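You operate a simulated robot arm through the tools that you are given. There is no shell and no other tool. Be economical: measure what you need, move in short steps, check, and stop when the job is done.

The job below is to be done with a simulated robot arm. You get a single attempt, and the scene is never put back.

JOB
Move the shaker's cloudy bottle to the blue mat and shake its settled one at 180 rpm.
Fine: turn the dial back to 0 when DONE lights.

It is judged by the outcome, as a careful person would: the job done as asked, and still so three seconds after it is handed in. It fails if anything else is knocked over, pushed out of place, dropped, spilled or broken.

ROBOT AND FRAMES
A 6-joint arm with a two-finger parallel gripper, fixed in place. Base frame: the origin is at the foot of the arm, x ahead of it, y to its left, z up; the work surface is at about z = 0.803. Units: m, degrees, N and s.
With the tool pointing down near the work surface it reaches from about 0.24 to 0.64 m from the base axis. Its first joint turns from -66.0 to 66.0 degrees. Payload 2.7 kg.
The TCP is the grasp point between the finger pads, 0.023 m short of the fingertips. In the tool frame z runs along the fingers and y along their closing line. The gripper opens to 0.094 m. The fingers are 0.038 m wide and 0.01 m thick; the gripper's body (0.054 by 0.096 m) begins 0.039 m behind the TCP.
Orientation is that of the tool frame in the base frame, as a unit quaternion [w, x, y, z]. With the fingers straight down and closing along the base's y, the tool's x points along the base's -x, its y along +y and its z along -z.

CONTROLS
- The arm moves only by the tool drive_tool. Its argument "commands" is a list of rows, each a list of 7 numbers: the turn, a rotation vector about the base's x, y, z in units of 90 degrees (1.0 is 90 degrees), then the shift along the base's x, y, z in units of 100 mm (1.0 is 100 mm), then the gripper command, from -1 (fully open) to 1 (shut), values between in proportion. In form: [[ax, ay, az, dx, dy, dz, gripper], ...]. A call has 1 to 10 rows; each row is the pose to reach, as a shift and turn from the pose commanded when the call began. A call with a number of a shift or a turn outside -1 to 1 is refused whole. A row lasts 0.2 s, in which the tool goes at most 0.05 m and 8.6 degrees; a call with a longer step from one row to the next is refused whole, and so is a gripper value outside its range. A pose out of reach is approached as far as the arm can. The call stops where the force on the tool passes 40 N (or 10 N more than at its start, if that is more) or the arm is blocked; 0.2 s more then pass. Each finger travels about 0.045 m/s and halts on what it meets, pressing with about 40 N; the grip force reading is that of the motor and also rises with nothing between the fingers. The clock runs only during rows and for 0.2 s after the last one: add rows that repeat a pose to give the fingers time. It gives the time, the measured TCP pose, the force on the tool (base axes), the opening and the grip force at its end, in the units of the frame above (readings bear some noise).
- Cameras (640 x 400 px; columns grow to the right, rows downward): "scene" is fixed at [0.0814, -0.4614, 1.3911]; the picture's right is [0.68, -0.73, 0.00], its down [-0.45, -0.42, -0.79] and it looks along [0.58, 0.54, -0.61] (base axes); focal length 304 px, centre (320, 200). "wrist" rides on the gripper at [0.086, 0.016, -0.074] in the tool frame; the picture's right is [-0.18, 0.98, 0.00], its down [-0.58, -0.11, -0.81] and it looks along [-0.79, -0.15, 0.59] (tool axes); focal length 243 px, centre (320, 200). There is no depth. A picture from a camera that has moved, and an enlarged one, comes with that camera's place and axes in the base frame and with its lens. The place of the scene camera against the robot may be out by one fixed shift of up to 0.025 m in any direction.
- snapshot(camera): a new picture of that camera. The clock stands still meanwhile.
- inspect(camera, box): a new picture of the part [left, top, right, bottom] of that camera's present view, enlarged. The clock stands still meanwhile.
- close_job(): hands the job in; it is judged then, once.

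Work in short steps. Places have to be worked out from the pictures, the camera data and where the tool is seen: move nearer, look again, correct. Check each grasp and each placing, and mend what went wrong. You have 120 turns and 68 pictures in all, those below and enlarged ones among them. Open the gripper and draw the arm clear of the work before you hand the job in, unless the task says otherwise; then end with one line.

The tools are called after "Emit:" by a JSON object that holds its "name" and its "arguments". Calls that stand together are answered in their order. drive_tool: Moves the arm, as the interface text tells. Its arguments: {"type":"object","properties":{"commands":{"type":"array"}},"required":["commands"]} The other tools are called the same way: snapshot (camera) takes a picture; inspect (camera, box) takes an enlarged picture of a part of a camera's view; close_job () hands the job in.

At the start:

```text
t: 0.0
position: [0.3983, -0.209, 1.1855]
tool_rot: [0.0, 0.001, 1.0, 0.0]
wrist_force: [1.1, 0.5, -0.9]
width: 0.0937
gripper_force: 0.1
```

scene: 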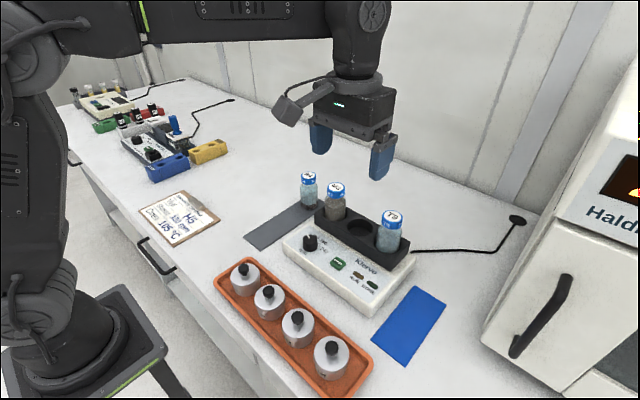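
wrist: 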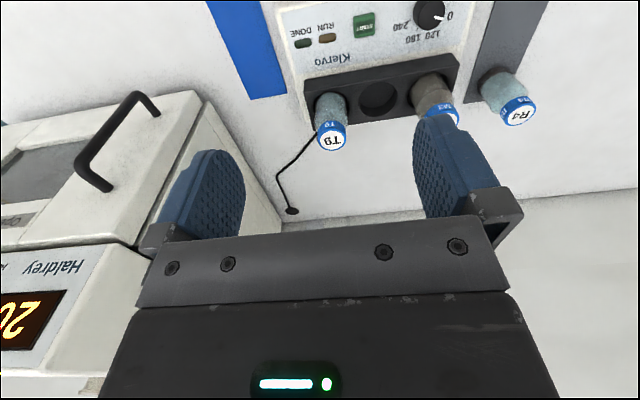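

I'll look closely at the shaker, its bottles and the dial.

Emit:
{"name": "inspect", "arguments": {"camera": "scene", "box": [270, 160, 430, 260]}}

Emit:
{"name": "inspect", "arguments": {"camera": "scene", "box": [270, 220, 430, 320]}}

Emit:
{"name": "inspect", "arguments": {"camera": "wrist", "box": [270, 0, 550, 175]}}

Emit:
{"name": "inspect", "arguments": {"camera": "scene", "box": [130, 180, 226, 240]}}

```text
4.00 times, centred on (350, 210) of scene
camera zoom: at [0.0814, -0.4614, 1.3911], right [0.68, -0.73, 0.0], down [-0.45, -0.42, -0.79], along [0.58, 0.54, -0.61], focal length 1216 px, centre (200, 160)
```

zoom: 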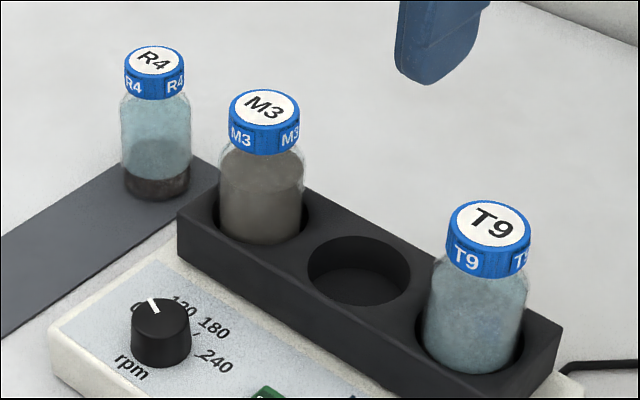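

```text
4.00 times, centred on (350, 270) of scene
camera zoom: at [0.0814, -0.4614, 1.3911], right [0.68, -0.73, 0.0], down [-0.45, -0.42, -0.79], along [0.58, 0.54, -0.61], focal length 1216 px, centre (200, -80)
```

zoom: 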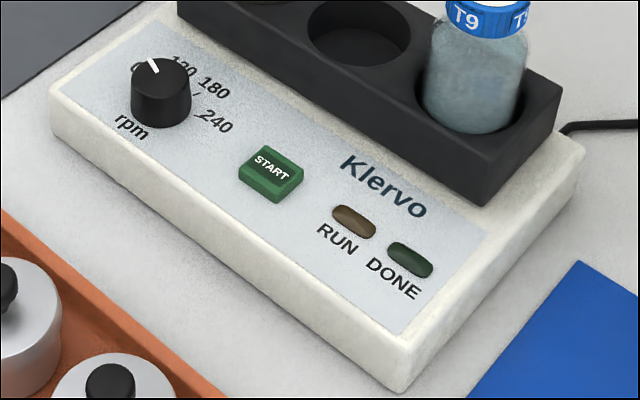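

```text
2.29 times, centred on (410, 88) of wrist
camera zoom: at [0.3105, -0.1923, 1.2608], right [0.18, 0.98, 0.0], down [0.58, -0.11, 0.81], along [0.79, -0.15, -0.59], focal length 555 px, centre (114, 457)
```

zoom: 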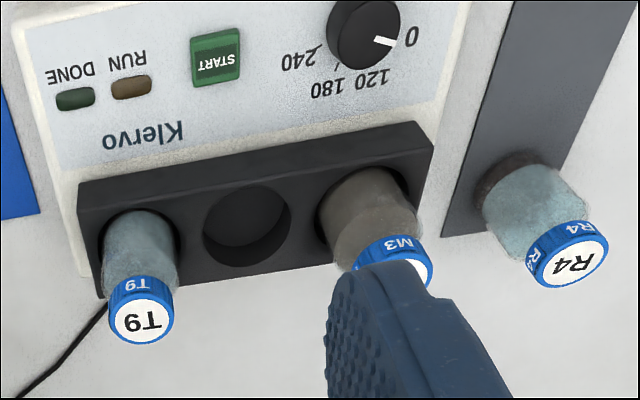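

```text
6.67 times, centred on (178, 210) of scene
camera zoom: at [0.0814, -0.4614, 1.3911], right [0.68, -0.73, 0.0], down [-0.45, -0.42, -0.79], along [0.58, 0.54, -0.61], focal length 2026 px, centre (1267, 133)
```

zoom: 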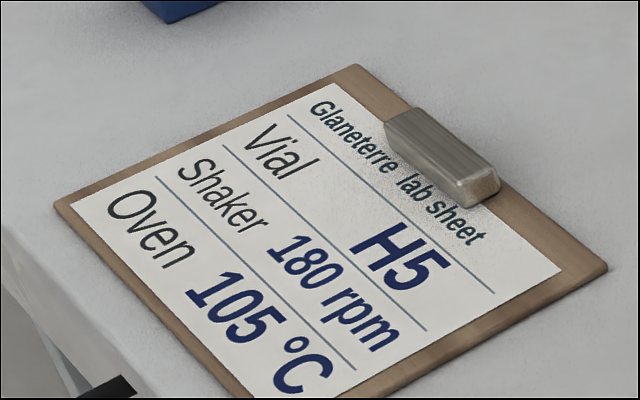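

The shaker holds M3 (evenly cloudy) and T9. T9's base is hidden in its hole, and R4 on the grey mat isn't in the shaker. I'll move to a nearer view to locate things precisely.

Emit:
{"name": "drive_tool", "arguments": {"commands": [[0, 0, 0, -0.2, 0.3, -0.3, -1], [0, 0, 0, -0.4, 0.6, -0.6, -1], [0, 0, 0, -0.6, 0.9, -0.9, -1], [0, 0, 0, -0.6, 0.9, -0.9, -1]]}}

Emit:
{"name": "snapshot", "arguments": {"camera": "wrist"}}

```text
t: 1.0
position: [0.3368, -0.1212, 1.0955]
tool_rot: [0.0, 0.0, 1.0, 0.0]
wrist_force: [-0.6, 0.1, 0.0]
width: 0.0941
gripper_force: 0.1
```

```text
61 pictures are left
camera wrist: at [0.2491, -0.1035, 1.1693], right [0.18, 0.98, 0.0], down [0.58, -0.11, 0.81], along [0.79, -0.15, -0.59], focal length 243 px, centre (320, 200)
```

wrist: 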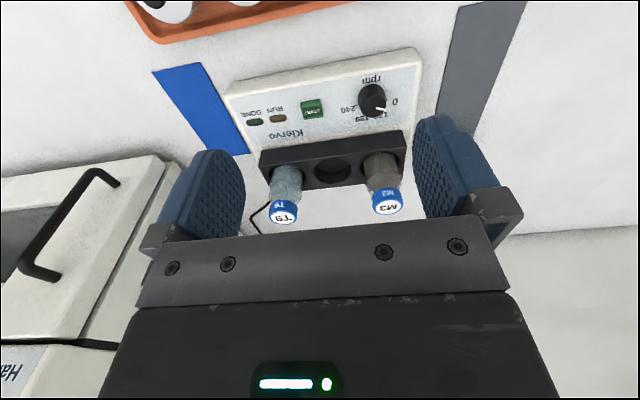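

Emit:
{"name": "inspect", "arguments": {"camera": "wrist", "box": [220, 40, 440, 240]}}

```text
2.00 times, centred on (330, 140) of wrist
camera zoom: at [0.2491, -0.1035, 1.1693], right [0.18, 0.98, 0.0], down [0.58, -0.11, 0.81], along [0.79, -0.15, -0.59], focal length 485 px, centre (300, 320)
```

zoom: 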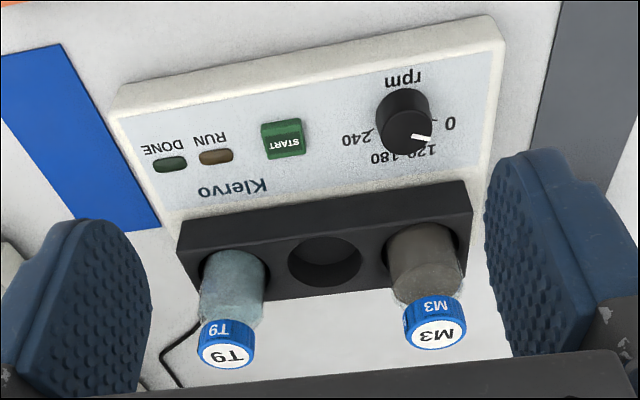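

The wrist rays put M3's cap at about (0.548, -0.061, 0.97) and T9's at about (0.548, -0.218, 0.97). I'll move above M3.

Emit:
{"name": "drive_tool", "arguments": {"commands": [[0, 0, 0, 0.4, 0.2, 0, -1], [0, 0, 0, 0.8, 0.4, 0, -1], [0, 0, 0, 1.0, 0.6, 0, -1], [0, 0, 0, 1.0, 0.6, 0, -1]]}}

Emit:
{"name": "drive_tool", "arguments": {"commands": [[0, 0, 0, 0.4, 0, 0, -1], [0, 0, 0, 0.8, 0, -0.2, -1], [0, 0, 0, 0.9, 0, -0.35, -1], [0, 0, 0, 0.9, 0, -0.35, -1]]}}

Emit:
{"name": "snapshot", "arguments": {"camera": "wrist"}}

```text
t: 2.0
position: [0.4367, -0.0595, 1.0959]
tool_rot: [0.0, 0.0, 1.0, 0.0]
wrist_force: [-0.3, -0.7, -0.5]
width: 0.094
gripper_force: 0.1
```

```text
t: 3.0
position: [0.5286, -0.0583, 1.0612]
tool_rot: [0.0, -0.001, 1.0, 0.001]
wrist_force: [1.3, 0.4, -0.1]
width: 0.094
gripper_force: 0.0
```

```text
59 pictures are left
camera wrist: at [0.4412, -0.0418, 1.1351], right [0.18, 0.98, 0.0], down [0.58, -0.11, 0.81], along [0.79, -0.15, -0.59], focal length 243 px, centre (320, 200)
```

wrist: 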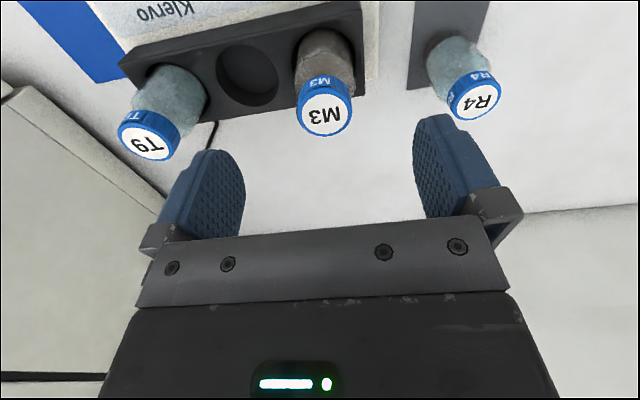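

M3 refines to about (0.551, -0.059) with the cap top at 0.968. I'll centre over it and descend, keeping 1 cm between cap and gripper body.

Emit:
{"name": "drive_tool", "arguments": {"commands": [[0, 0, 0, 0.22, 0, 0, -1], [0, 0, 0, 0.22, 0, -0.3, -1], [0, 0, 0, 0.22, 0, -0.55, -1], [0, 0, 0, 0.22, 0, -0.7, -1], [0, 0, 0, 0.22, 0, -0.7, -1]]}}

Emit:
{"name": "snapshot", "arguments": {"camera": "wrist"}}

Emit:
{"name": "snapshot", "arguments": {"camera": "scene"}}

```text
t: 4.2
position: [0.5487, -0.0602, 0.9911]
tool_rot: [0.0, -0.001, 1.0, 0.0]
wrist_force: [-0.2, -0.4, 0.1]
width: 0.094
gripper_force: 0.1
```

```text
58 pictures are left
camera wrist: at [0.4617, -0.044, 1.0657], right [0.18, 0.98, 0.0], down [0.58, -0.11, 0.81], along [0.79, -0.15, -0.59], focal length 243 px, centre (320, 200)
```

wrist: 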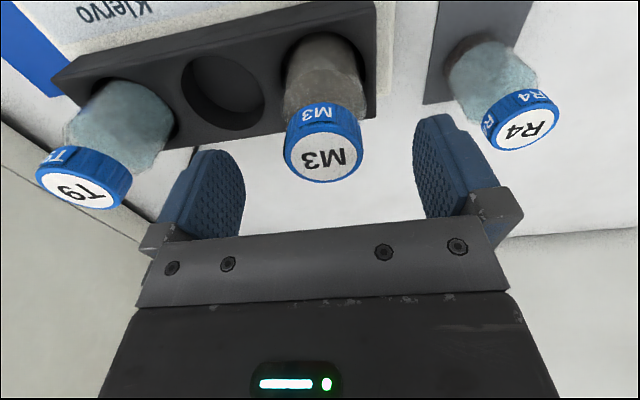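

```text
57 pictures are left
```

scene: 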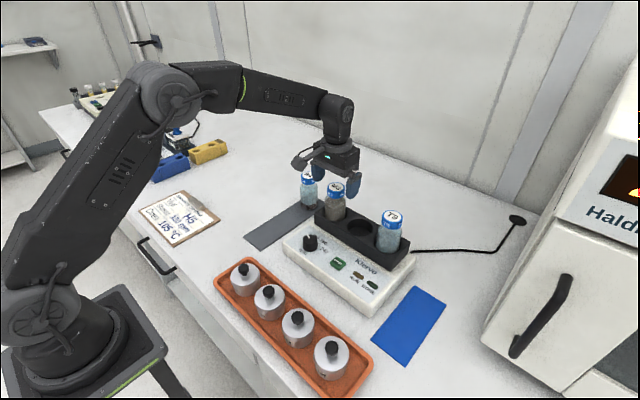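

The fingers straddle M3's cap with clearance, so I'll descend and close.

Emit:
{"name": "drive_tool", "arguments": {"commands": [[0, 0, 0, 0.03, 0.01, -0.25, -1], [0, 0, 0, 0.03, 0.01, -0.49, -1], [0, 0, 0, 0.03, 0.01, -0.49, -1], [0, 0, 0, 0.03, 0.01, -0.49, 0.3], [0, 0, 0, 0.03, 0.01, -0.49, 0.6], [0, 0, 0, 0.03, 0.01, -0.49, 0.6], [0, 0, 0, 0.03, 0.01, -0.49, 0.6], [0, 0, 0, 0.03, 0.01, -0.49, 0.6]]}}

Emit:
{"name": "snapshot", "arguments": {"camera": "wrist"}}

```text
t: 6.0
position: [0.5525, -0.0593, 0.942]
tool_rot: [0.0, 0.0, 1.0, 0.001]
wrist_force: [0.4, -0.6, 0.5]
width: 0.0554
gripper_force: 40.1
```

```text
56 pictures are left
camera wrist: at [0.4655, -0.0424, 1.0173], right [0.18, 0.98, 0.0], down [0.58, -0.11, 0.81], along [0.79, -0.15, -0.59], focal length 243 px, centre (320, 200)
```

wrist: 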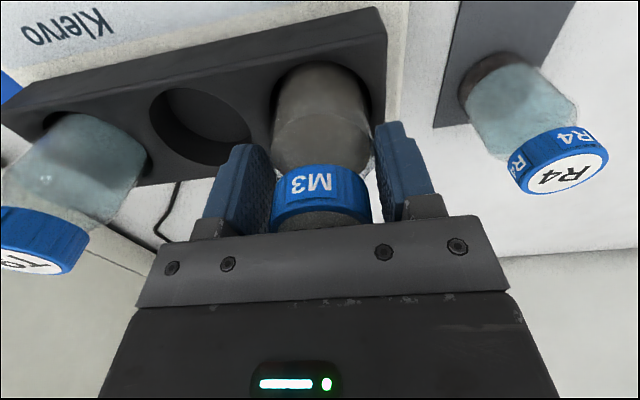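

Gripped at 0.055 m with 40 N. I'll lift slowly.

Emit:
{"name": "drive_tool", "arguments": {"commands": [[0, 0, 0, 0, 0, 0.05, 0.8], [0, 0, 0, 0, 0, 0.15, 0.8], [0, 0, 0, 0, 0, 0.3, 0.8], [0, 0, 0, 0, 0, 0.5, 0.8], [0, 0, 0, 0, 0, 0.75, 0.8], [0, 0, 0, 0, 0, 1.0, 0.8], [0, 0, 0, 0, 0, 1.0, 0.8]]}}

Emit:
{"name": "snapshot", "arguments": {"camera": "scene"}}

Emit:
{"name": "inspect", "arguments": {"camera": "scene", "box": [270, 130, 430, 230]}}

```text
t: 7.6
position: [0.5537, -0.0585, 1.0428]
tool_rot: [0.0, 0.0, 1.0, 0.0]
wrist_force: [-0.2, -0.4, -3.4]
width: 0.0554
gripper_force: 39.4
```

```text
55 pictures are left
```

scene: 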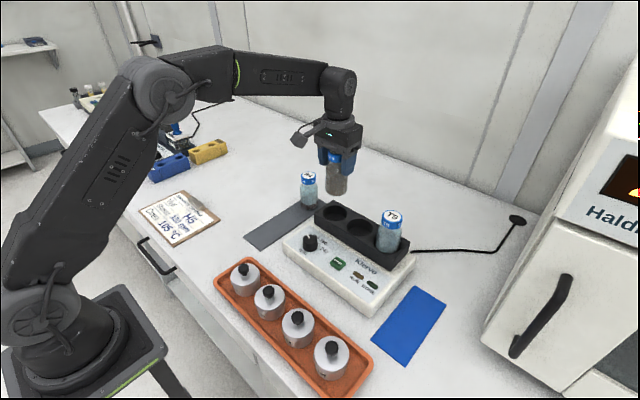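

```text
4.00 times, centred on (350, 180) of scene
camera zoom: at [0.0814, -0.4614, 1.3911], right [0.68, -0.73, 0.0], down [-0.45, -0.42, -0.79], along [0.58, 0.54, -0.61], focal length 1216 px, centre (200, 280)
```

zoom: 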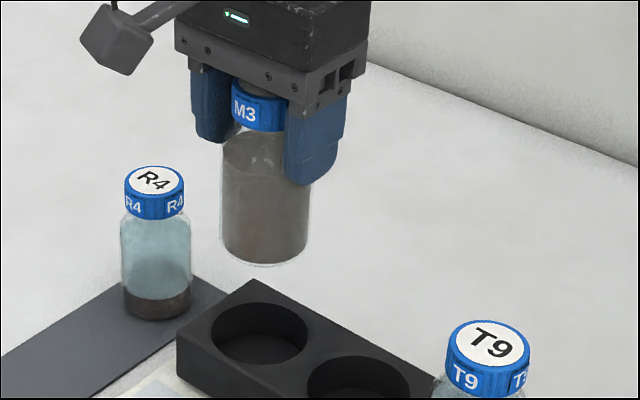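

M3 is held, and R4's full height gives bottles 0.12 m tall, so M3's base is about 0.094 m below the TCP. The blue mat spans x 0.38–0.55, y -0.38 to -0.305. I'll pull back over the panel, clear of T9, and then go toward the mat.

Emit:
{"name": "drive_tool", "arguments": {"commands": [[0, 0, 0, -0.25, 0, 0.1, 0.8], [0, 0, 0, -0.6, 0, 0.1, 0.8], [0, 0, 0, -0.95, 0, 0.1, 0.8], [0, 0, 0, -0.98, -0.35, 0.1, 0.8], [0, 0, 0, -0.98, -0.7, 0.1, 0.8], [0, 0, 0, -0.98, -1.0, 0.1, 0.8], [0, 0, 0, -0.98, -1.0, 0.1, 0.8]]}}

Emit:
{"name": "drive_tool", "arguments": {"commands": [[0, 0, 0, 0, -0.35, 0, 0.8], [0, 0, 0, 0, -0.7, 0, 0.8], [0, 0, 0, 0, -1.0, 0, 0.8], [0, 0, 0, 0, -1.0, 0, 0.8]]}}

Emit:
{"name": "drive_tool", "arguments": {"commands": [[0, 0, 0, 0, -0.35, 0, 0.8], [0, 0, 0, 0, -0.6, 0, 0.8], [0, 0, 0, 0, -0.85, 0, 0.8], [0, 0, 0, 0, -0.85, 0, 0.8]]}}

Emit:
{"name": "snapshot", "arguments": {"camera": "wrist"}}

Emit:
{"name": "snapshot", "arguments": {"camera": "scene"}}

```text
t: 9.2
position: [0.4561, -0.1583, 1.0535]
tool_rot: [0.0, -0.001, 1.0, 0.0]
wrist_force: [1.0, 0.8, -1.9]
width: 0.0553
gripper_force: 39.6
```

```text
t: 10.2
position: [0.4536, -0.2588, 1.0531]
tool_rot: [0.0, -0.001, 1.0, 0.0]
wrist_force: [-0.1, -0.4, -1.9]
width: 0.0553
gripper_force: 39.9
```

```text
t: 11.2
position: [0.4549, -0.3453, 1.0544]
tool_rot: [-0.001, 0.001, 1.0, 0.0]
wrist_force: [-0.8, 0.8, -3.1]
width: 0.0552
gripper_force: 39.7
```

```text
53 pictures are left
camera wrist: at [0.3687, -0.3284, 1.1279], right [0.18, 0.98, 0.0], down [0.58, -0.11, 0.81], along [0.79, -0.15, -0.59], focal length 243 px, centre (320, 200)
```

wrist: 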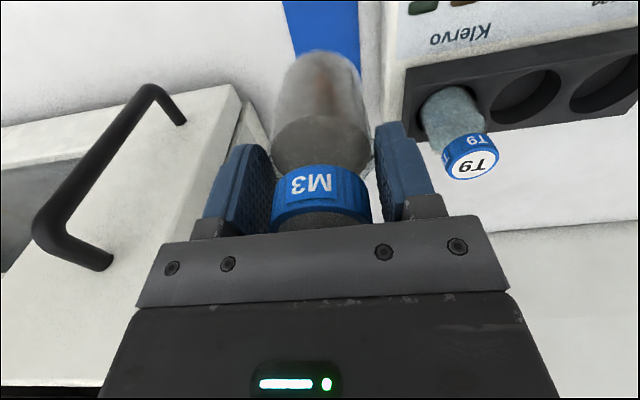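

```text
52 pictures are left
```

scene: 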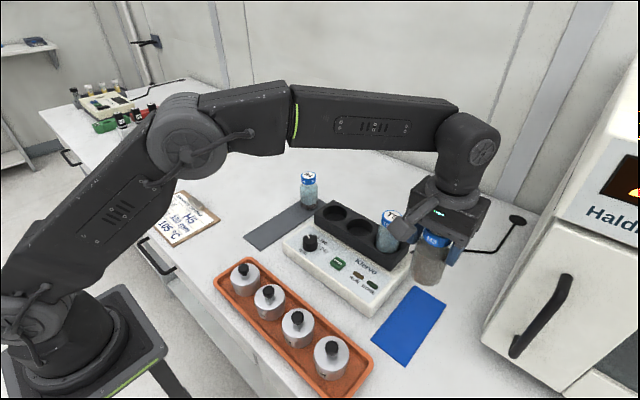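

M3 hangs above the mat. I'll lower it in stages, watching the force.

Emit:
{"name": "drive_tool", "arguments": {"commands": [[0, 0, 0, 0, 0, -0.3, 0.8], [0, 0, 0, 0, 0, -0.6, 0.8], [0, 0, 0, 0, 0, -0.9, 0.8], [0, 0, 0, 0, 0, -1.0, 0.8], [0, 0, 0, 0, 0, -1.0, 0.8]]}}

Emit:
{"name": "drive_tool", "arguments": {"commands": [[0, 0, 0, 0, 0, -0.2, 0.8], [0, 0, 0, 0, 0, -0.35, 0.8], [0, 0, 0, 0, 0, -0.45, 0.8], [0, 0, 0, 0, 0, -0.45, 0.8]]}}

Emit:
{"name": "inspect", "arguments": {"camera": "scene", "box": [340, 210, 500, 370]}}

```text
t: 12.4
position: [0.4549, -0.3423, 0.9528]
tool_rot: [0.0, 0.0, 1.0, 0.001]
wrist_force: [-0.4, 0.0, -3.3]
width: 0.0553
gripper_force: 39.9
```

```text
t: 13.4
position: [0.4555, -0.3427, 0.9079]
tool_rot: [0.0, 0.0, 1.0, 0.0]
wrist_force: [0.3, -0.5, -1.9]
width: 0.0555
gripper_force: 40.0
```

```text
2.50 times, centred on (420, 290) of scene
camera zoom: at [0.0814, -0.4614, 1.3911], right [0.68, -0.73, 0.0], down [-0.45, -0.42, -0.79], along [0.58, 0.54, -0.61], focal length 760 px, centre (70, -25)
```

zoom: 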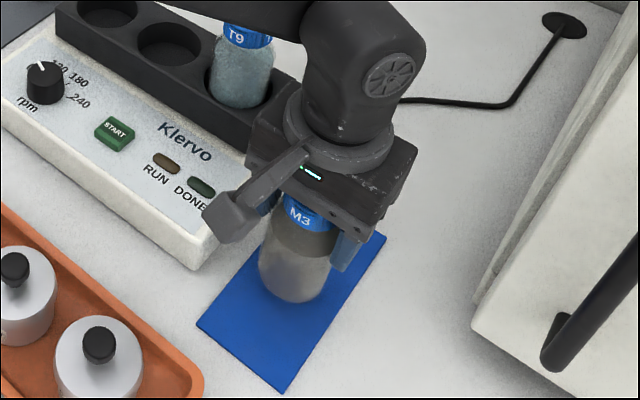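

The base is centred on the mat and nearly touching. I'll ease down in 2 mm steps until the force rises.

Emit:
{"name": "drive_tool", "arguments": {"commands": [[0, 0, 0, 0, 0, -0.02, 0.8], [0, 0, 0, 0, 0, -0.04, 0.8], [0, 0, 0, 0, 0, -0.06, 0.8], [0, 0, 0, 0, 0, -0.06, 0.8]]}}

```text
t: 14.4
position: [0.4547, -0.3442, 0.9018]
tool_rot: [0.0, 0.0, 1.0, 0.0]
wrist_force: [-1.1, 0.0, -3.7]
width: 0.055
gripper_force: 40.5
```

Emit:
{"name": "drive_tool", "arguments": {"commands": [[0, 0, 0, 0, 0, -0.015, 0.8], [0, 0, 0, 0, 0, -0.03, 0.8], [0, 0, 0, 0, 0, -0.045, 0.8], [0, 0, 0, 0, 0, -0.045, 0.8]]}}

```text
t: 15.4
position: [0.4536, -0.3438, 0.8967]
tool_rot: [-0.001, 0.001, 1.0, 0.0]
wrist_force: [0.1, -0.5, -2.9]
width: 0.0553
gripper_force: 40.6
```

No contact force so far, so I'll continue gently.

Emit:
{"name": "drive_tool", "arguments": {"commands": [[0, 0, 0, 0, 0, -0.01, 0.8], [0, 0, 0, 0, 0, -0.02, 0.8], [0, 0, 0, 0, 0, -0.03, 0.8], [0, 0, 0, 0, 0, -0.03, 0.8]]}}

Emit:
{"name": "inspect", "arguments": {"camera": "scene", "box": [370, 250, 450, 300]}}

```text
t: 16.4
position: [0.4553, -0.3438, 0.8927]
tool_rot: [0.0, 0.0, 1.0, 0.0]
wrist_force: [-0.2, 0.2, -2.9]
width: 0.0552
gripper_force: 40.3
```

```text
8.00 times, centred on (410, 275) of scene
camera zoom: at [0.0814, -0.4614, 1.3911], right [0.68, -0.73, 0.0], down [-0.45, -0.42, -0.79], along [0.58, 0.54, -0.61], focal length 2431 px, centre (-400, -400)
```

zoom: 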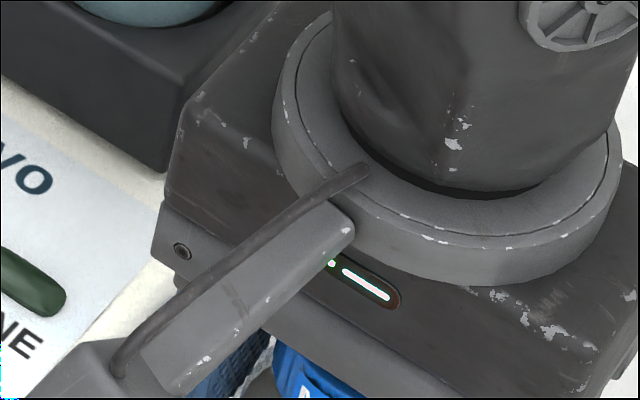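

Emit:
{"name": "drive_tool", "arguments": {"commands": [[0, 0, 0, 0, 0, -0.01, 0.8], [0, 0, 0, 0, 0, -0.02, 0.8], [0, 0, 0, 0, 0, -0.03, 0.8], [0, 0, 0, 0, 0, -0.04, 0.8], [0, 0, 0, 0, 0, -0.04, 0.8]]}}

Emit:
{"name": "inspect", "arguments": {"camera": "scene", "box": [370, 270, 450, 350]}}

```text
t: 17.6
position: [0.4544, -0.3425, 0.8895]
tool_rot: [0.0, 0.0, 1.0, 0.0]
wrist_force: [1.1, 0.2, -2.6]
width: 0.0551
gripper_force: 39.7
```

```text
5.00 times, centred on (410, 310) of scene
camera zoom: at [0.0814, -0.4614, 1.3911], right [0.68, -0.73, 0.0], down [-0.45, -0.42, -0.79], along [0.58, 0.54, -0.61], focal length 1519 px, centre (-130, -350)
```

zoom: 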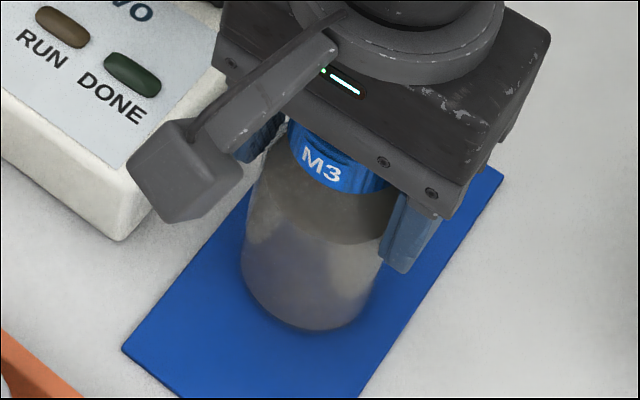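

Emit:
{"name": "drive_tool", "arguments": {"commands": [[0, 0, 0, 0, 0, -0.01, 0.8], [0, 0, 0, 0, 0, -0.02, 0.8], [0, 0, 0, 0, 0, -0.03, 0.8], [0, 0, 0, 0, 0, -0.04, 0.8], [0, 0, 0, 0, 0, -0.05, 0.8]]}}

```text
t: 18.8
position: [0.4553, -0.3438, 0.8895]
tool_rot: [0.002, 0.0, 1.0, -0.001]
wrist_force: [-13.9, 4.8, 31.1]
width: 0.0553
gripper_force: 39.8
```

Firm contact at TCP z 0.8895, with 31 N. I'll back off to relieve it, then open slightly.

Emit:
{"name": "drive_tool", "arguments": {"commands": [[0, 0, 0, 0, 0, 0.03, 0.8], [0, 0, 0, 0, 0, 0.045, 0.8], [0, 0, 0, 0, 0, 0.045, 0.8]]}}

```text
t: 19.6
position: [0.4544, -0.3425, 0.8888]
tool_rot: [0.001, 0.0, 1.0, 0.0]
wrist_force: [4.0, -4.4, 4.0]
width: 0.0555
gripper_force: 39.9
```

The force is down to about 4 N, so the bottle is resting on the mat. I'll open partially and rise.

Emit:
{"name": "drive_tool", "arguments": {"commands": [[0, 0, 0, 0, 0, 0, 0.0], [0, 0, 0, 0, 0, 0, -0.5], [0, 0, 0, 0, 0, 0, -0.8], [0, 0, 0, 0, 0, 0, -0.8], [0, 0, 0, 0, 0, 0.2, -0.8], [0, 0, 0, 0, 0, 0.5, -0.8], [0, 0, 0, 0, 0, 0.8, -0.8], [0, 0, 0, 0, 0, 1.0, -0.8]]}}

Emit:
{"name": "drive_tool", "arguments": {"commands": [[0, 0, 0, 0, 0, 0.3, -0.8], [0, 0, 0, -0.1, 0.3, 0.6, -0.8], [0, 0, 0, -0.3, 0.6, 0.7, -0.8], [0, 0, 0, -0.6, 0.8, 0.7, -0.8], [0, 0, 0, -0.8, 1.0, 0.7, -0.8], [0, 0, 0, -0.8, 1.0, 0.7, -0.8]]}}

Emit:
{"name": "snapshot", "arguments": {"camera": "scene"}}

Emit:
{"name": "snapshot", "arguments": {"camera": "wrist"}}

```text
t: 21.4
position: [0.4558, -0.3444, 0.9878]
tool_rot: [0.0, 0.0, 1.0, 0.0]
wrist_force: [-0.5, 0.4, 0.7]
width: 0.0844
gripper_force: 0.2
```

```text
t: 22.8
position: [0.3733, -0.2416, 1.0613]
tool_rot: [0.0, 0.0, 1.0, 0.0]
wrist_force: [-0.1, 0.0, -0.2]
width: 0.0846
gripper_force: 0.0
```

```text
48 pictures are left
```

scene: 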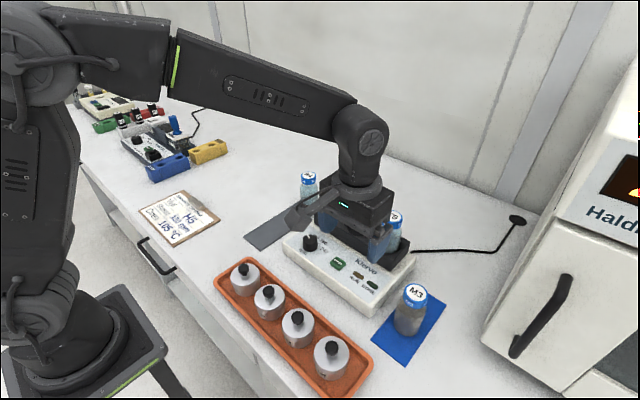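

```text
47 pictures are left
camera wrist: at [0.2872, -0.2256, 1.1349], right [0.18, 0.98, 0.0], down [0.58, -0.11, 0.81], along [0.79, -0.15, -0.59], focal length 243 px, centre (320, 200)
```

wrist: 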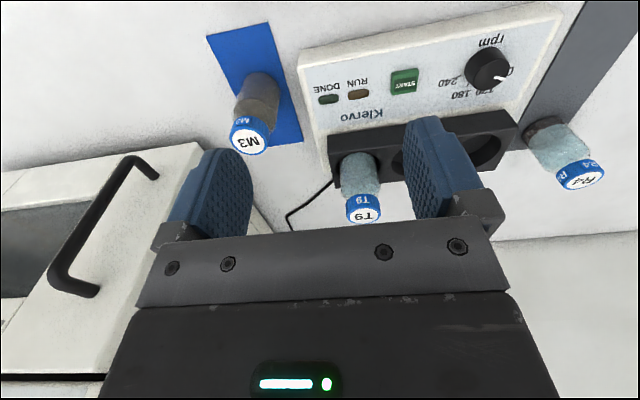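

M3 stands upright on the blue mat. T9 is the only bottle left in the shaker, so I'll approach it and lift it briefly to check whether it has sediment.

Emit:
{"name": "drive_tool", "arguments": {"commands": [[0, 0, 0, 0.4, 0.1, 0, -1], [0, 0, 0, 0.8, 0.25, 0, -1], [0, 0, 0, 1.0, 0.25, 0, -1], [0, 0, 0, 1.0, 0.25, 0, -1]]}}

Emit:
{"name": "drive_tool", "arguments": {"commands": [[0, 0, 0, 0.3, 0, 0, -1], [0, 0, 0, 0.6, 0, -0.2, -1], [0, 0, 0, 0.6, 0, -0.4, -1], [0, 0, 0, 0.6, 0, -0.5, -1], [0, 0, 0, 0.6, 0, -0.5, -1]]}}

Emit:
{"name": "snapshot", "arguments": {"camera": "wrist"}}

```text
t: 23.8
position: [0.4765, -0.2191, 1.0606]
tool_rot: [0.0, 0.0, 1.0, 0.0]
wrist_force: [-0.3, -0.2, 1.0]
width: 0.0939
gripper_force: 0.1
```

```text
t: 25.0
position: [0.5351, -0.2173, 1.0081]
tool_rot: [0.0, 0.0, 1.0, 0.0]
wrist_force: [-0.2, 0.6, 0.3]
width: 0.0939
gripper_force: 0.1
```

```text
46 pictures are left
camera wrist: at [0.4478, -0.2014, 1.0834], right [0.18, 0.98, 0.0], down [0.58, -0.11, 0.81], along [0.79, -0.15, -0.59], focal length 243 px, centre (320, 200)
```

wrist: 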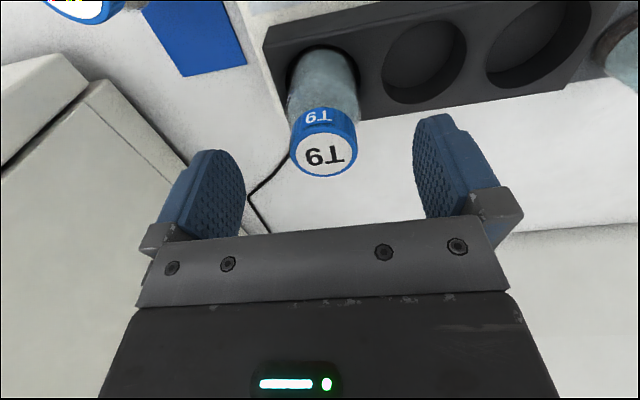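

T9 is at about (0.555, -0.2185). I'll align, descend and grip it as I did M3.

Emit:
{"name": "drive_tool", "arguments": {"commands": [[0, 0, 0, 0.2, -0.01, -0.05, -1], [0, 0, 0, 0.2, -0.01, -0.35, -1], [0, 0, 0, 0.2, -0.01, -0.66, -1], [0, 0, 0, 0.2, -0.01, -0.66, -1], [0, 0, 0, 0.2, -0.01, -0.66, 0], [0, 0, 0, 0.2, -0.01, -0.66, 0.6], [0, 0, 0, 0.2, -0.01, -0.66, 0.6], [0, 0, 0, 0.2, -0.01, -0.66, 0.6], [0, 0, 0, 0.2, -0.01, -0.66, 0.6]]}}

Emit:
{"name": "drive_tool", "arguments": {"commands": [[0, 0, 0, 0, 0, 0.05, 0.8], [0, 0, 0, 0, 0, 0.15, 0.8], [0, 0, 0, 0, 0, 0.3, 0.8], [0, 0, 0, 0, 0, 0.5, 0.8], [0, 0, 0, 0, 0, 0.65, 0.8], [0, 0, 0, 0, 0, 0.65, 0.8]]}}

Emit:
{"name": "inspect", "arguments": {"camera": "scene", "box": [310, 150, 470, 250]}}

```text
t: 27.0
position: [0.5542, -0.2205, 0.9423]
tool_rot: [0.0, 0.001, 1.0, 0.0]
wrist_force: [0.3, -1.1, -0.2]
width: 0.0554
gripper_force: 40.1
```

```text
t: 28.4
position: [0.5545, -0.2216, 1.0081]
tool_rot: [0.001, 0.0, 1.0, -0.001]
wrist_force: [0.3, -0.6, -2.2]
width: 0.0553
gripper_force: 40.8
```

```text
4.00 times, centred on (390, 200) of scene
camera zoom: at [0.0814, -0.4614, 1.3911], right [0.68, -0.73, 0.0], down [-0.45, -0.42, -0.79], along [0.58, 0.54, -0.61], focal length 1216 px, centre (40, 200)
```

zoom: 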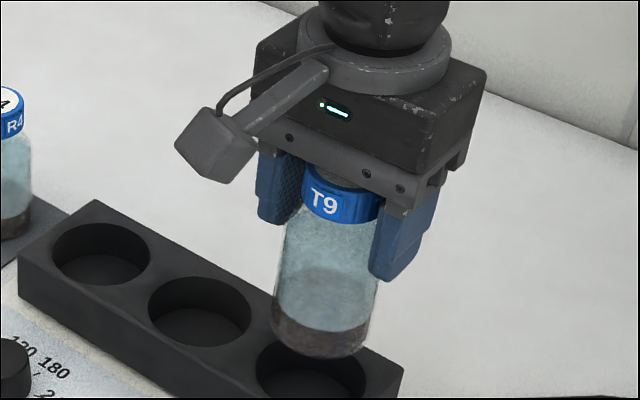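

T9 does have sediment, so it is the shaker's settled bottle. I'll lower it straight back into its hole.

Emit:
{"name": "drive_tool", "arguments": {"commands": [[0, 0, 0, 0, 0.01, -0.2, 0.8], [0, 0, 0, 0, 0.01, -0.4, 0.8], [0, 0, 0, 0, 0.01, -0.55, 0.8], [0, 0, 0, 0, 0.01, -0.62, 0.8], [0, 0, 0, 0, 0.01, -0.65, 0.8], [0, 0, 0, 0, 0.01, -0.65, 0.8]]}}

```text
t: 29.8
position: [0.5547, -0.2175, 0.9419]
tool_rot: [0.0, 0.001, 1.0, -0.001]
wrist_force: [0.1, 0.1, -2.8]
width: 0.0554
gripper_force: 40.2
```

Emit:
{"name": "drive_tool", "arguments": {"commands": [[0, 0, 0, 0, 0, -0.005, 0.8], [0, 0, 0, 0, 0, -0.01, 0.8], [0, 0, 0, 0, 0, -0.01, 0.8]]}}

```text
t: 30.6
position: [0.5541, -0.2185, 0.9424]
tool_rot: [0.0, 0.001, 1.0, 0.0]
wrist_force: [-0.9, 1.0, -2.4]
width: 0.0551
gripper_force: 40.0
```

T9 is within about a millimetre of the hole floor at the original grasp height. I'll release and rise.

Emit:
{"name": "drive_tool", "arguments": {"commands": [[0, 0, 0, 0, 0, 0, 0.0], [0, 0, 0, 0, 0, 0, -0.5], [0, 0, 0, 0, 0, 0, -1], [0, 0, 0, 0, 0, 0, -1], [0, 0, 0, 0, 0, 0, -1], [0, 0, 0, 0, 0, 0.2, -1], [0, 0, 0, 0, 0, 0.5, -1], [0, 0, 0, 0, 0, 0.8, -1], [0, 0, 0, 0, 0, 1.0, -1]]}}

Emit:
{"name": "drive_tool", "arguments": {"commands": [[0, 0, 0, -0.3, 0.2, 0.1, -1], [0, 0, 0, -0.7, 0.5, 0.1, -1], [0, 0, 0, -1.0, 0.8, 0.1, -1], [0, 0, 0, -1.0, 1.0, 0.1, -1], [0, 0, 0, -1.0, 1.0, 0.1, -1]]}}

Emit:
{"name": "drive_tool", "arguments": {"commands": [[0, 0, 0, -0.4, 0.1, 0, -1], [0, 0, 0, -0.8, 0.3, 0, -1], [0, 0, 0, -1.0, 0.4, 0, -1], [0, 0, 0, -1.0, 0.4, 0, -1]]}}

Emit:
{"name": "snapshot", "arguments": {"camera": "wrist"}}

Emit:
{"name": "inspect", "arguments": {"camera": "scene", "box": [270, 180, 470, 340]}}

```text
t: 32.6
position: [0.5549, -0.2188, 1.0439]
tool_rot: [0.0, 0.0, 1.0, 0.001]
wrist_force: [0.5, 0.0, -0.4]
width: 0.094
gripper_force: 0.0
```

```text
t: 33.8
position: [0.4552, -0.1166, 1.0527]
tool_rot: [0.0, 0.0, 1.0, -0.001]
wrist_force: [-0.3, 0.2, 0.3]
width: 0.094
gripper_force: 0.1
```

```text
t: 34.8
position: [0.3553, -0.08, 1.0536]
tool_rot: [0.001, 0.0, 1.0, 0.001]
wrist_force: [0.8, -0.4, -0.6]
width: 0.0938
gripper_force: 0.0
```

```text
44 pictures are left
camera wrist: at [0.2681, -0.0628, 1.1287], right [0.18, 0.98, 0.0], down [0.58, -0.11, 0.81], along [0.79, -0.15, -0.59], focal length 243 px, centre (320, 200)
```

wrist: 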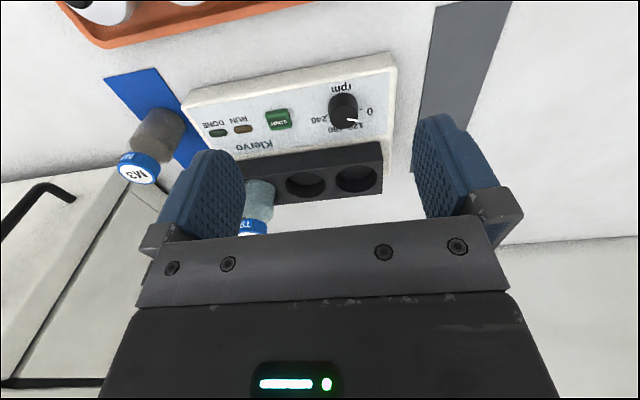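

```text
2.50 times, centred on (370, 260) of scene
camera zoom: at [0.0814, -0.4614, 1.3911], right [0.68, -0.73, 0.0], down [-0.45, -0.42, -0.79], along [0.58, 0.54, -0.61], focal length 760 px, centre (195, 50)
```

zoom: 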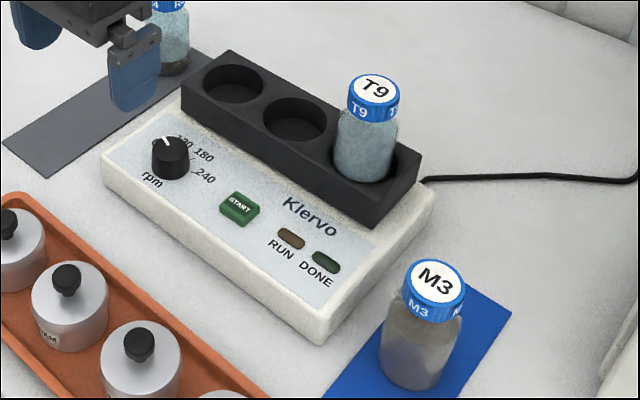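

Both bottles are placed. Now I'll look closely at the dial and its scale.

Emit:
{"name": "inspect", "arguments": {"camera": "wrist", "box": [250, 65, 410, 165]}}

Emit:
{"name": "inspect", "arguments": {"camera": "scene", "box": [290, 220, 354, 270]}}

```text
4.00 times, centred on (330, 115) of wrist
camera zoom: at [0.2681, -0.0628, 1.1287], right [0.18, 0.98, 0.0], down [0.58, -0.11, 0.81], along [0.79, -0.15, -0.59], focal length 970 px, centre (280, 540)
```

zoom: 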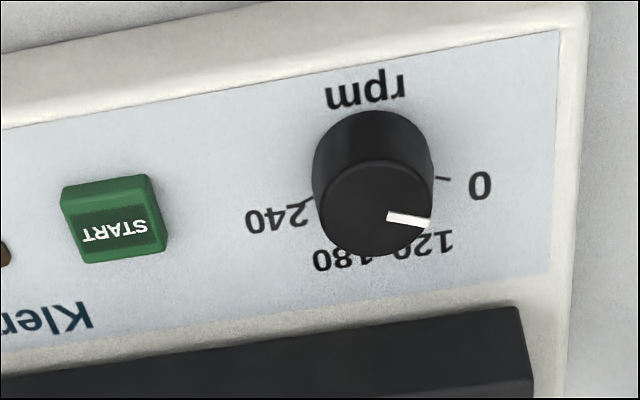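

```text
8.00 times, centred on (322, 245) of scene
camera zoom: at [0.0814, -0.4614, 1.3911], right [0.68, -0.73, 0.0], down [-0.45, -0.42, -0.79], along [0.58, 0.54, -0.61], focal length 2431 px, centre (304, -160)
```

zoom: 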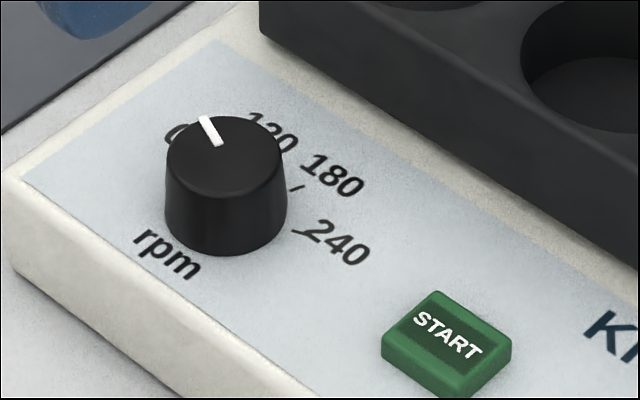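

The pointer is at 0, with the knob centred near (0.445, -0.067) and its top at about 0.877. The 180 tick is about 90° clockwise from 0. I'll move above the knob and refine.

Emit:
{"name": "drive_tool", "arguments": {"commands": [[0, 0, 0, 0.3, 0.05, -0.2, -0.3], [0, 0, 0, 0.6, 0.1, -0.5, -0.3], [0, 0, 0, 0.9, 0.13, -0.8, -0.3], [0, 0, 0, 0.9, 0.13, -0.9, -0.3], [0, 0, 0, 0.9, 0.13, -0.9, -0.3]]}}

Emit:
{"name": "snapshot", "arguments": {"camera": "wrist"}}

```text
t: 36.0
position: [0.445, -0.0645, 0.9626]
tool_rot: [0.0, 0.0, 1.0, -0.001]
wrist_force: [-0.3, 0.3, -0.6]
width: 0.0611
gripper_force: 0.1
```

```text
40 pictures are left
camera wrist: at [0.3581, -0.0474, 1.0373], right [0.18, 0.98, 0.0], down [0.58, -0.11, 0.81], along [0.79, -0.15, -0.59], focal length 243 px, centre (320, 200)
```

wrist: 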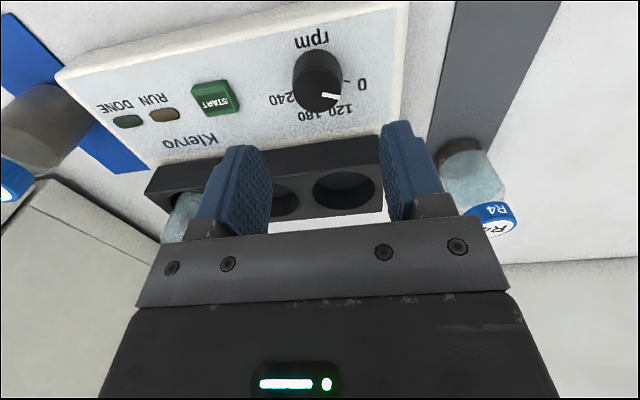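

Emit:
{"name": "inspect", "arguments": {"camera": "wrist", "box": [180, 20, 400, 157]}}

```text
2.91 times, centred on (290, 88) of wrist
camera zoom: at [0.3581, -0.0474, 1.0373], right [0.18, 0.98, 0.0], down [0.58, -0.11, 0.81], along [0.79, -0.15, -0.59], focal length 706 px, centre (407, 524)
```

zoom: 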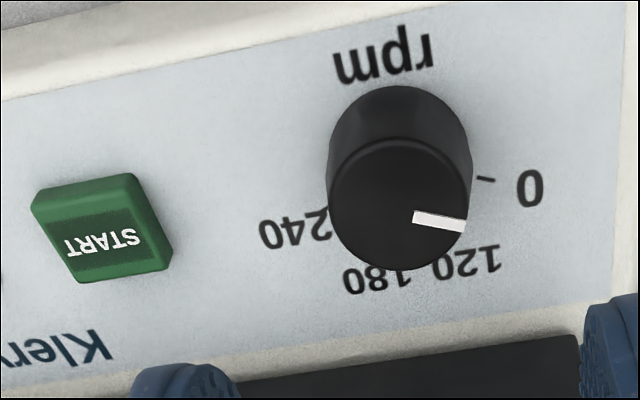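

Triangulated knob centre: (0.451, -0.0673), top z about 0.868. I'll yaw +45° above it.

Emit:
{"name": "drive_tool", "arguments": {"commands": [[0, 0, 0.08, 0.02, -0.02, 0, -0.3], [0, 0, 0.17, 0.04, -0.03, 0, -0.3], [0, 0, 0.25, 0.06, -0.03, 0, -0.3], [0, 0, 0.33, 0.06, -0.03, 0, -0.3], [0, 0, 0.42, 0.06, -0.03, 0, -0.3], [0, 0, 0.5, 0.06, -0.03, 0, -0.3], [0, 0, 0.5, 0.06, -0.03, -0.3, -0.3], [0, 0, 0.5, 0.06, -0.03, -0.5, -0.3], [0, 0, 0.5, 0.06, -0.03, -0.5, -0.3]]}}

Emit:
{"name": "snapshot", "arguments": {"camera": "wrist"}}

Emit:
{"name": "inspect", "arguments": {"camera": "scene", "box": [270, 180, 398, 260]}}

```text
t: 38.0
position: [0.4512, -0.0679, 0.9114]
tool_rot: [-0.001, -0.383, 0.924, 0.0]
wrist_force: [-0.1, 0.2, 0.4]
width: 0.0611
gripper_force: 0.0
```

```text
38 pictures are left
camera wrist: at [0.3774, -0.1173, 0.9861], right [-0.57, 0.82, 0.0], down [0.49, 0.33, 0.81], along [0.67, 0.46, -0.59], focal length 243 px, centre (320, 200)
```

wrist: 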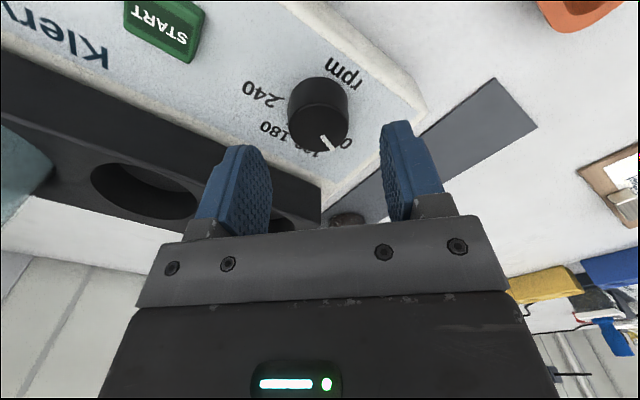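

```text
5.00 times, centred on (334, 220) of scene
camera zoom: at [0.0814, -0.4614, 1.3911], right [0.68, -0.73, 0.0], down [-0.45, -0.42, -0.79], along [0.58, 0.54, -0.61], focal length 1519 px, centre (250, 100)
```

zoom: 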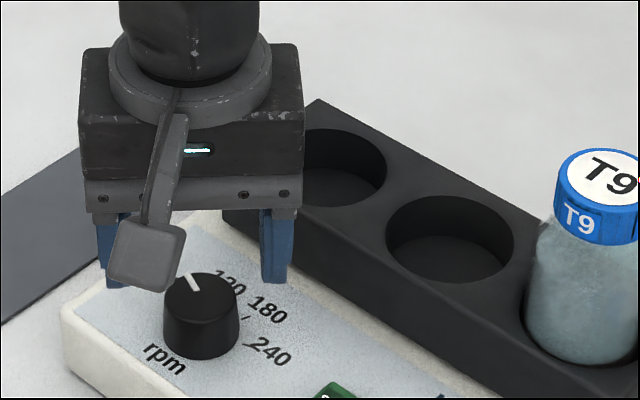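

The knob checks out at (0.450, -0.068), so we're centred. I'll descend around it carefully.

Emit:
{"name": "drive_tool", "arguments": {"commands": [[0, 0, 0, 0, 0, -0.15, -0.3], [0, 0, 0, 0, 0, -0.28, -0.3], [0, 0, 0, 0, 0, -0.34, -0.3], [0, 0, 0, 0, 0, -0.37, -0.3], [0, 0, 0, 0, 0, -0.37, -0.3]]}}

Emit:
{"name": "snapshot", "arguments": {"camera": "wrist"}}

Emit:
{"name": "inspect", "arguments": {"camera": "scene", "box": [270, 190, 398, 270]}}

```text
t: 39.2
position: [0.4514, -0.0677, 0.8761]
tool_rot: [0.0, -0.383, 0.924, 0.0]
wrist_force: [0.3, 0.0, 0.2]
width: 0.0613
gripper_force: 0.1
```

```text
36 pictures are left
camera wrist: at [0.3778, -0.1176, 0.9495], right [-0.57, 0.82, 0.0], down [0.49, 0.33, 0.81], along [0.67, 0.46, -0.59], focal length 243 px, centre (320, 200)
```

wrist: 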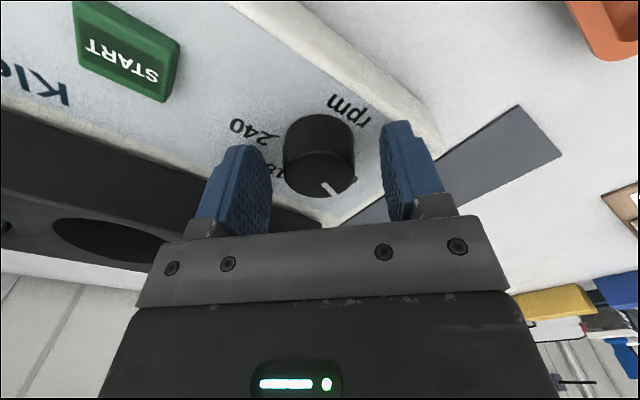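

```text
5.00 times, centred on (334, 230) of scene
camera zoom: at [0.0814, -0.4614, 1.3911], right [0.68, -0.73, 0.0], down [-0.45, -0.42, -0.79], along [0.58, 0.54, -0.61], focal length 1519 px, centre (250, 50)
```

zoom: 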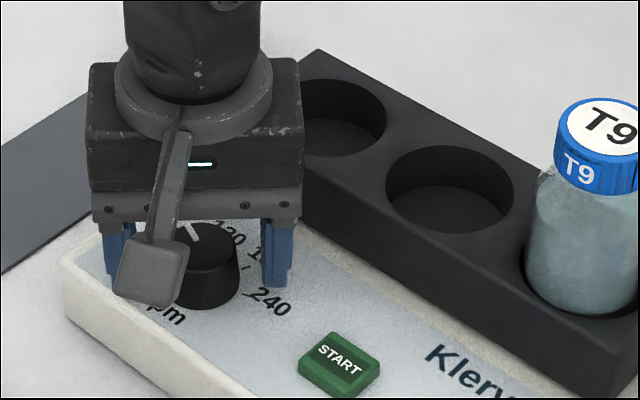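

The fingers flank the knob with about 15 mm of overlap. I'll close on it.

Emit:
{"name": "drive_tool", "arguments": {"commands": [[0, 0, 0, 0, 0, -0.01, 0.1], [0, 0, 0, 0, 0, -0.01, 0.4], [0, 0, 0, 0, 0, -0.01, 0.6], [0, 0, 0, 0, 0, -0.01, 0.6], [0, 0, 0, 0, 0, -0.01, 0.6]]}}

Emit:
{"name": "inspect", "arguments": {"camera": "wrist", "box": [220, 80, 420, 220]}}

```text
t: 40.4
position: [0.4508, -0.0687, 0.8741]
tool_rot: [0.001, -0.382, 0.924, -0.002]
wrist_force: [3.7, -5.7, -0.9]
width: 0.037
gripper_force: 44.9
```

```text
2.86 times, centred on (320, 150) of wrist
camera zoom: at [0.3781, -0.1179, 0.9484], right [-0.57, 0.82, 0.0], down [0.49, 0.33, 0.81], along [0.67, 0.46, -0.59], focal length 693 px, centre (320, 343)
```

zoom: 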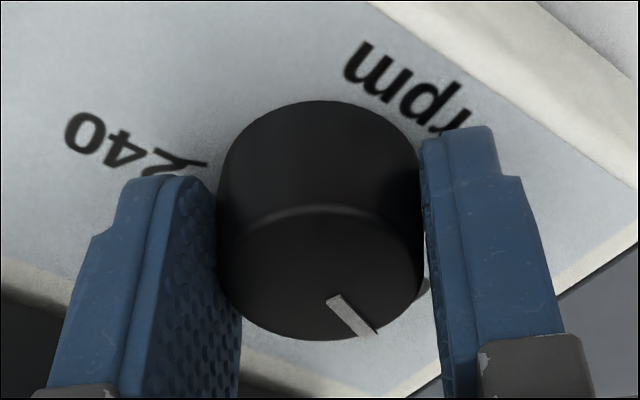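

The grip is good on the 37 mm knob. I'll turn clockwise in small rows, first about 72°.

Emit:
{"name": "drive_tool", "arguments": {"commands": [[0, 0, -0.06, 0.01, -0.01, 0, 0.7], [0, 0, -0.14, 0.01, -0.01, 0, 0.7], [0, 0, -0.23, 0.01, -0.01, 0, 0.7], [0, 0, -0.32, 0.01, -0.01, 0, 0.7], [0, 0, -0.41, 0.01, -0.01, 0, 0.7], [0, 0, -0.5, 0.01, -0.01, 0, 0.7], [0, 0, -0.59, 0.01, -0.01, 0, 0.7], [0, 0, -0.68, 0.01, -0.01, 0, 0.7], [0, 0, -0.77, 0.01, -0.01, 0, 0.7], [0, 0, -0.8, 0.01, -0.01, 0, 0.7]]}}

Emit:
{"name": "inspect", "arguments": {"camera": "wrist", "box": [220, 80, 420, 220]}}

Emit:
{"name": "inspect", "arguments": {"camera": "scene", "box": [270, 190, 398, 270]}}

```text
t: 42.6
position: [0.4517, -0.0668, 0.875]
tool_rot: [0.0, 0.234, 0.972, 0.0]
wrist_force: [-1.4, 27.1, 2.1]
width: 0.0369
gripper_force: 44.8
```

```text
2.86 times, centred on (320, 150) of wrist
camera zoom: at [0.3809, -0.0129, 0.9486], right [0.61, 0.79, 0.0], down [0.47, -0.36, 0.81], along [0.64, -0.49, -0.59], focal length 693 px, centre (320, 343)
```

zoom: 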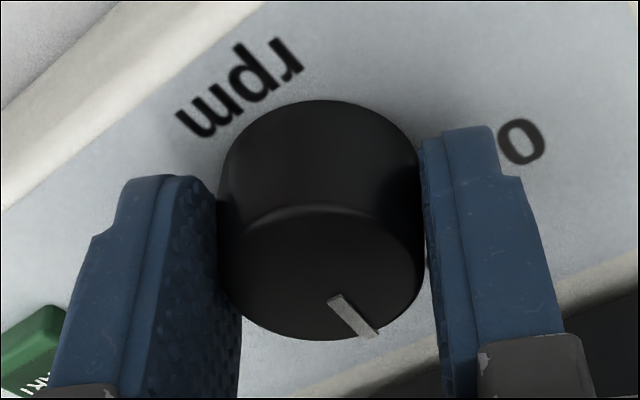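

```text
5.00 times, centred on (334, 230) of scene
camera zoom: at [0.0813, -0.4607, 1.3913], right [0.68, -0.73, 0.0], down [-0.45, -0.42, -0.79], along [0.58, 0.54, -0.61], focal length 1519 px, centre (250, 50)
```

zoom: 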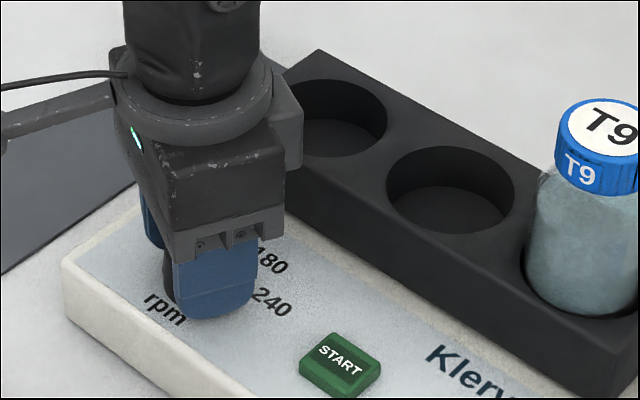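

The knob follows with no slip. There's a 27 N side load from slight off-centring, so I'll shift +2 mm in y and finish the turn to 90°.

Emit:
{"name": "drive_tool", "arguments": {"commands": [[0, 0, 0, 0, 0.02, 0, 0.7], [0, 0, -0.08, 0, 0.02, 0, 0.7], [0, 0, -0.16, 0, 0.02, 0, 0.7], [0, 0, -0.2, 0, 0.02, 0, 0.7], [0, 0, -0.2, 0, 0.02, 0, 0.7]]}}

Emit:
{"name": "inspect", "arguments": {"camera": "wrist", "box": [220, 80, 420, 220]}}

```text
t: 43.8
position: [0.4513, -0.0666, 0.8747]
tool_rot: [0.0, 0.382, 0.924, 0.0]
wrist_force: [-0.4, 18.4, -0.3]
width: 0.0367
gripper_force: 45.0
```

```text
2.86 times, centred on (320, 150) of wrist
camera zoom: at [0.4012, 0.0064, 0.9485], right [0.83, 0.56, 0.0], down [0.33, -0.49, 0.81], along [0.46, -0.67, -0.59], focal length 693 px, centre (320, 343)
```

zoom: 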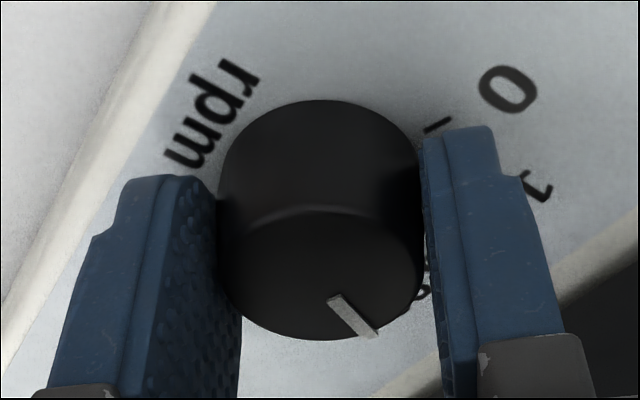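

Turned 90°. I'll release, rise and check the pointer against the scale.

Emit:
{"name": "drive_tool", "arguments": {"commands": [[0, 0, 0, 0, 0.01, 0, 0.3], [0, 0, 0, 0, 0.01, 0, -0.3], [0, 0, 0, 0, 0.01, 0, -0.3], [0, 0, 0, 0, 0.01, 0, -0.3], [0, 0, 0, 0, 0.01, 0.2, -0.3], [0, 0, 0, 0, 0.01, 0.5, -0.3], [0, 0, 0, 0, 0.01, 0.9, -0.3], [0, 0, 0, 0, 0.01, 0.9, -0.3]]}}

Emit:
{"name": "snapshot", "arguments": {"camera": "wrist"}}

Emit:
{"name": "inspect", "arguments": {"camera": "scene", "box": [290, 220, 354, 270]}}

```text
t: 45.6
position: [0.4525, -0.0655, 0.9666]
tool_rot: [0.0, 0.383, 0.924, 0.0]
wrist_force: [-0.9, -0.5, 0.0]
width: 0.061
gripper_force: 0.0
```

```text
30 pictures are left
camera wrist: at [0.4024, 0.0075, 1.0411], right [0.82, 0.57, 0.0], down [0.33, -0.49, 0.81], along [0.46, -0.67, -0.59], focal length 243 px, centre (320, 200)
```

wrist: 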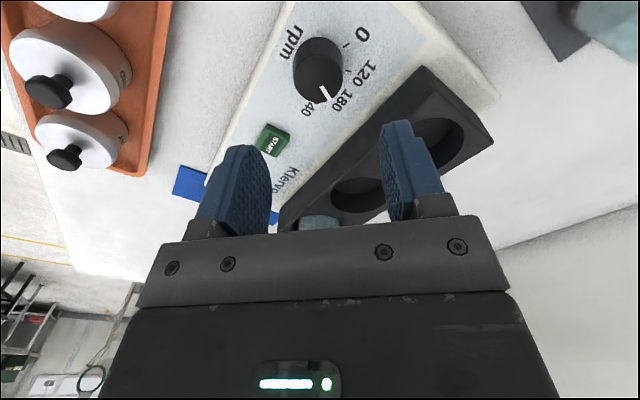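

```text
8.00 times, centred on (322, 245) of scene
camera zoom: at [0.0814, -0.4614, 1.3911], right [0.68, -0.73, 0.0], down [-0.45, -0.42, -0.79], along [0.58, 0.54, -0.61], focal length 2431 px, centre (304, -160)
```

zoom: 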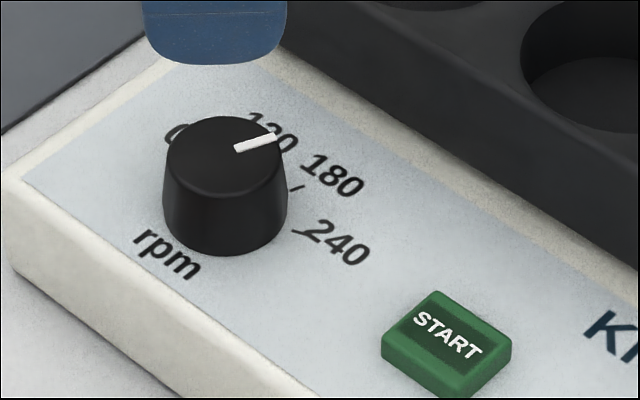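

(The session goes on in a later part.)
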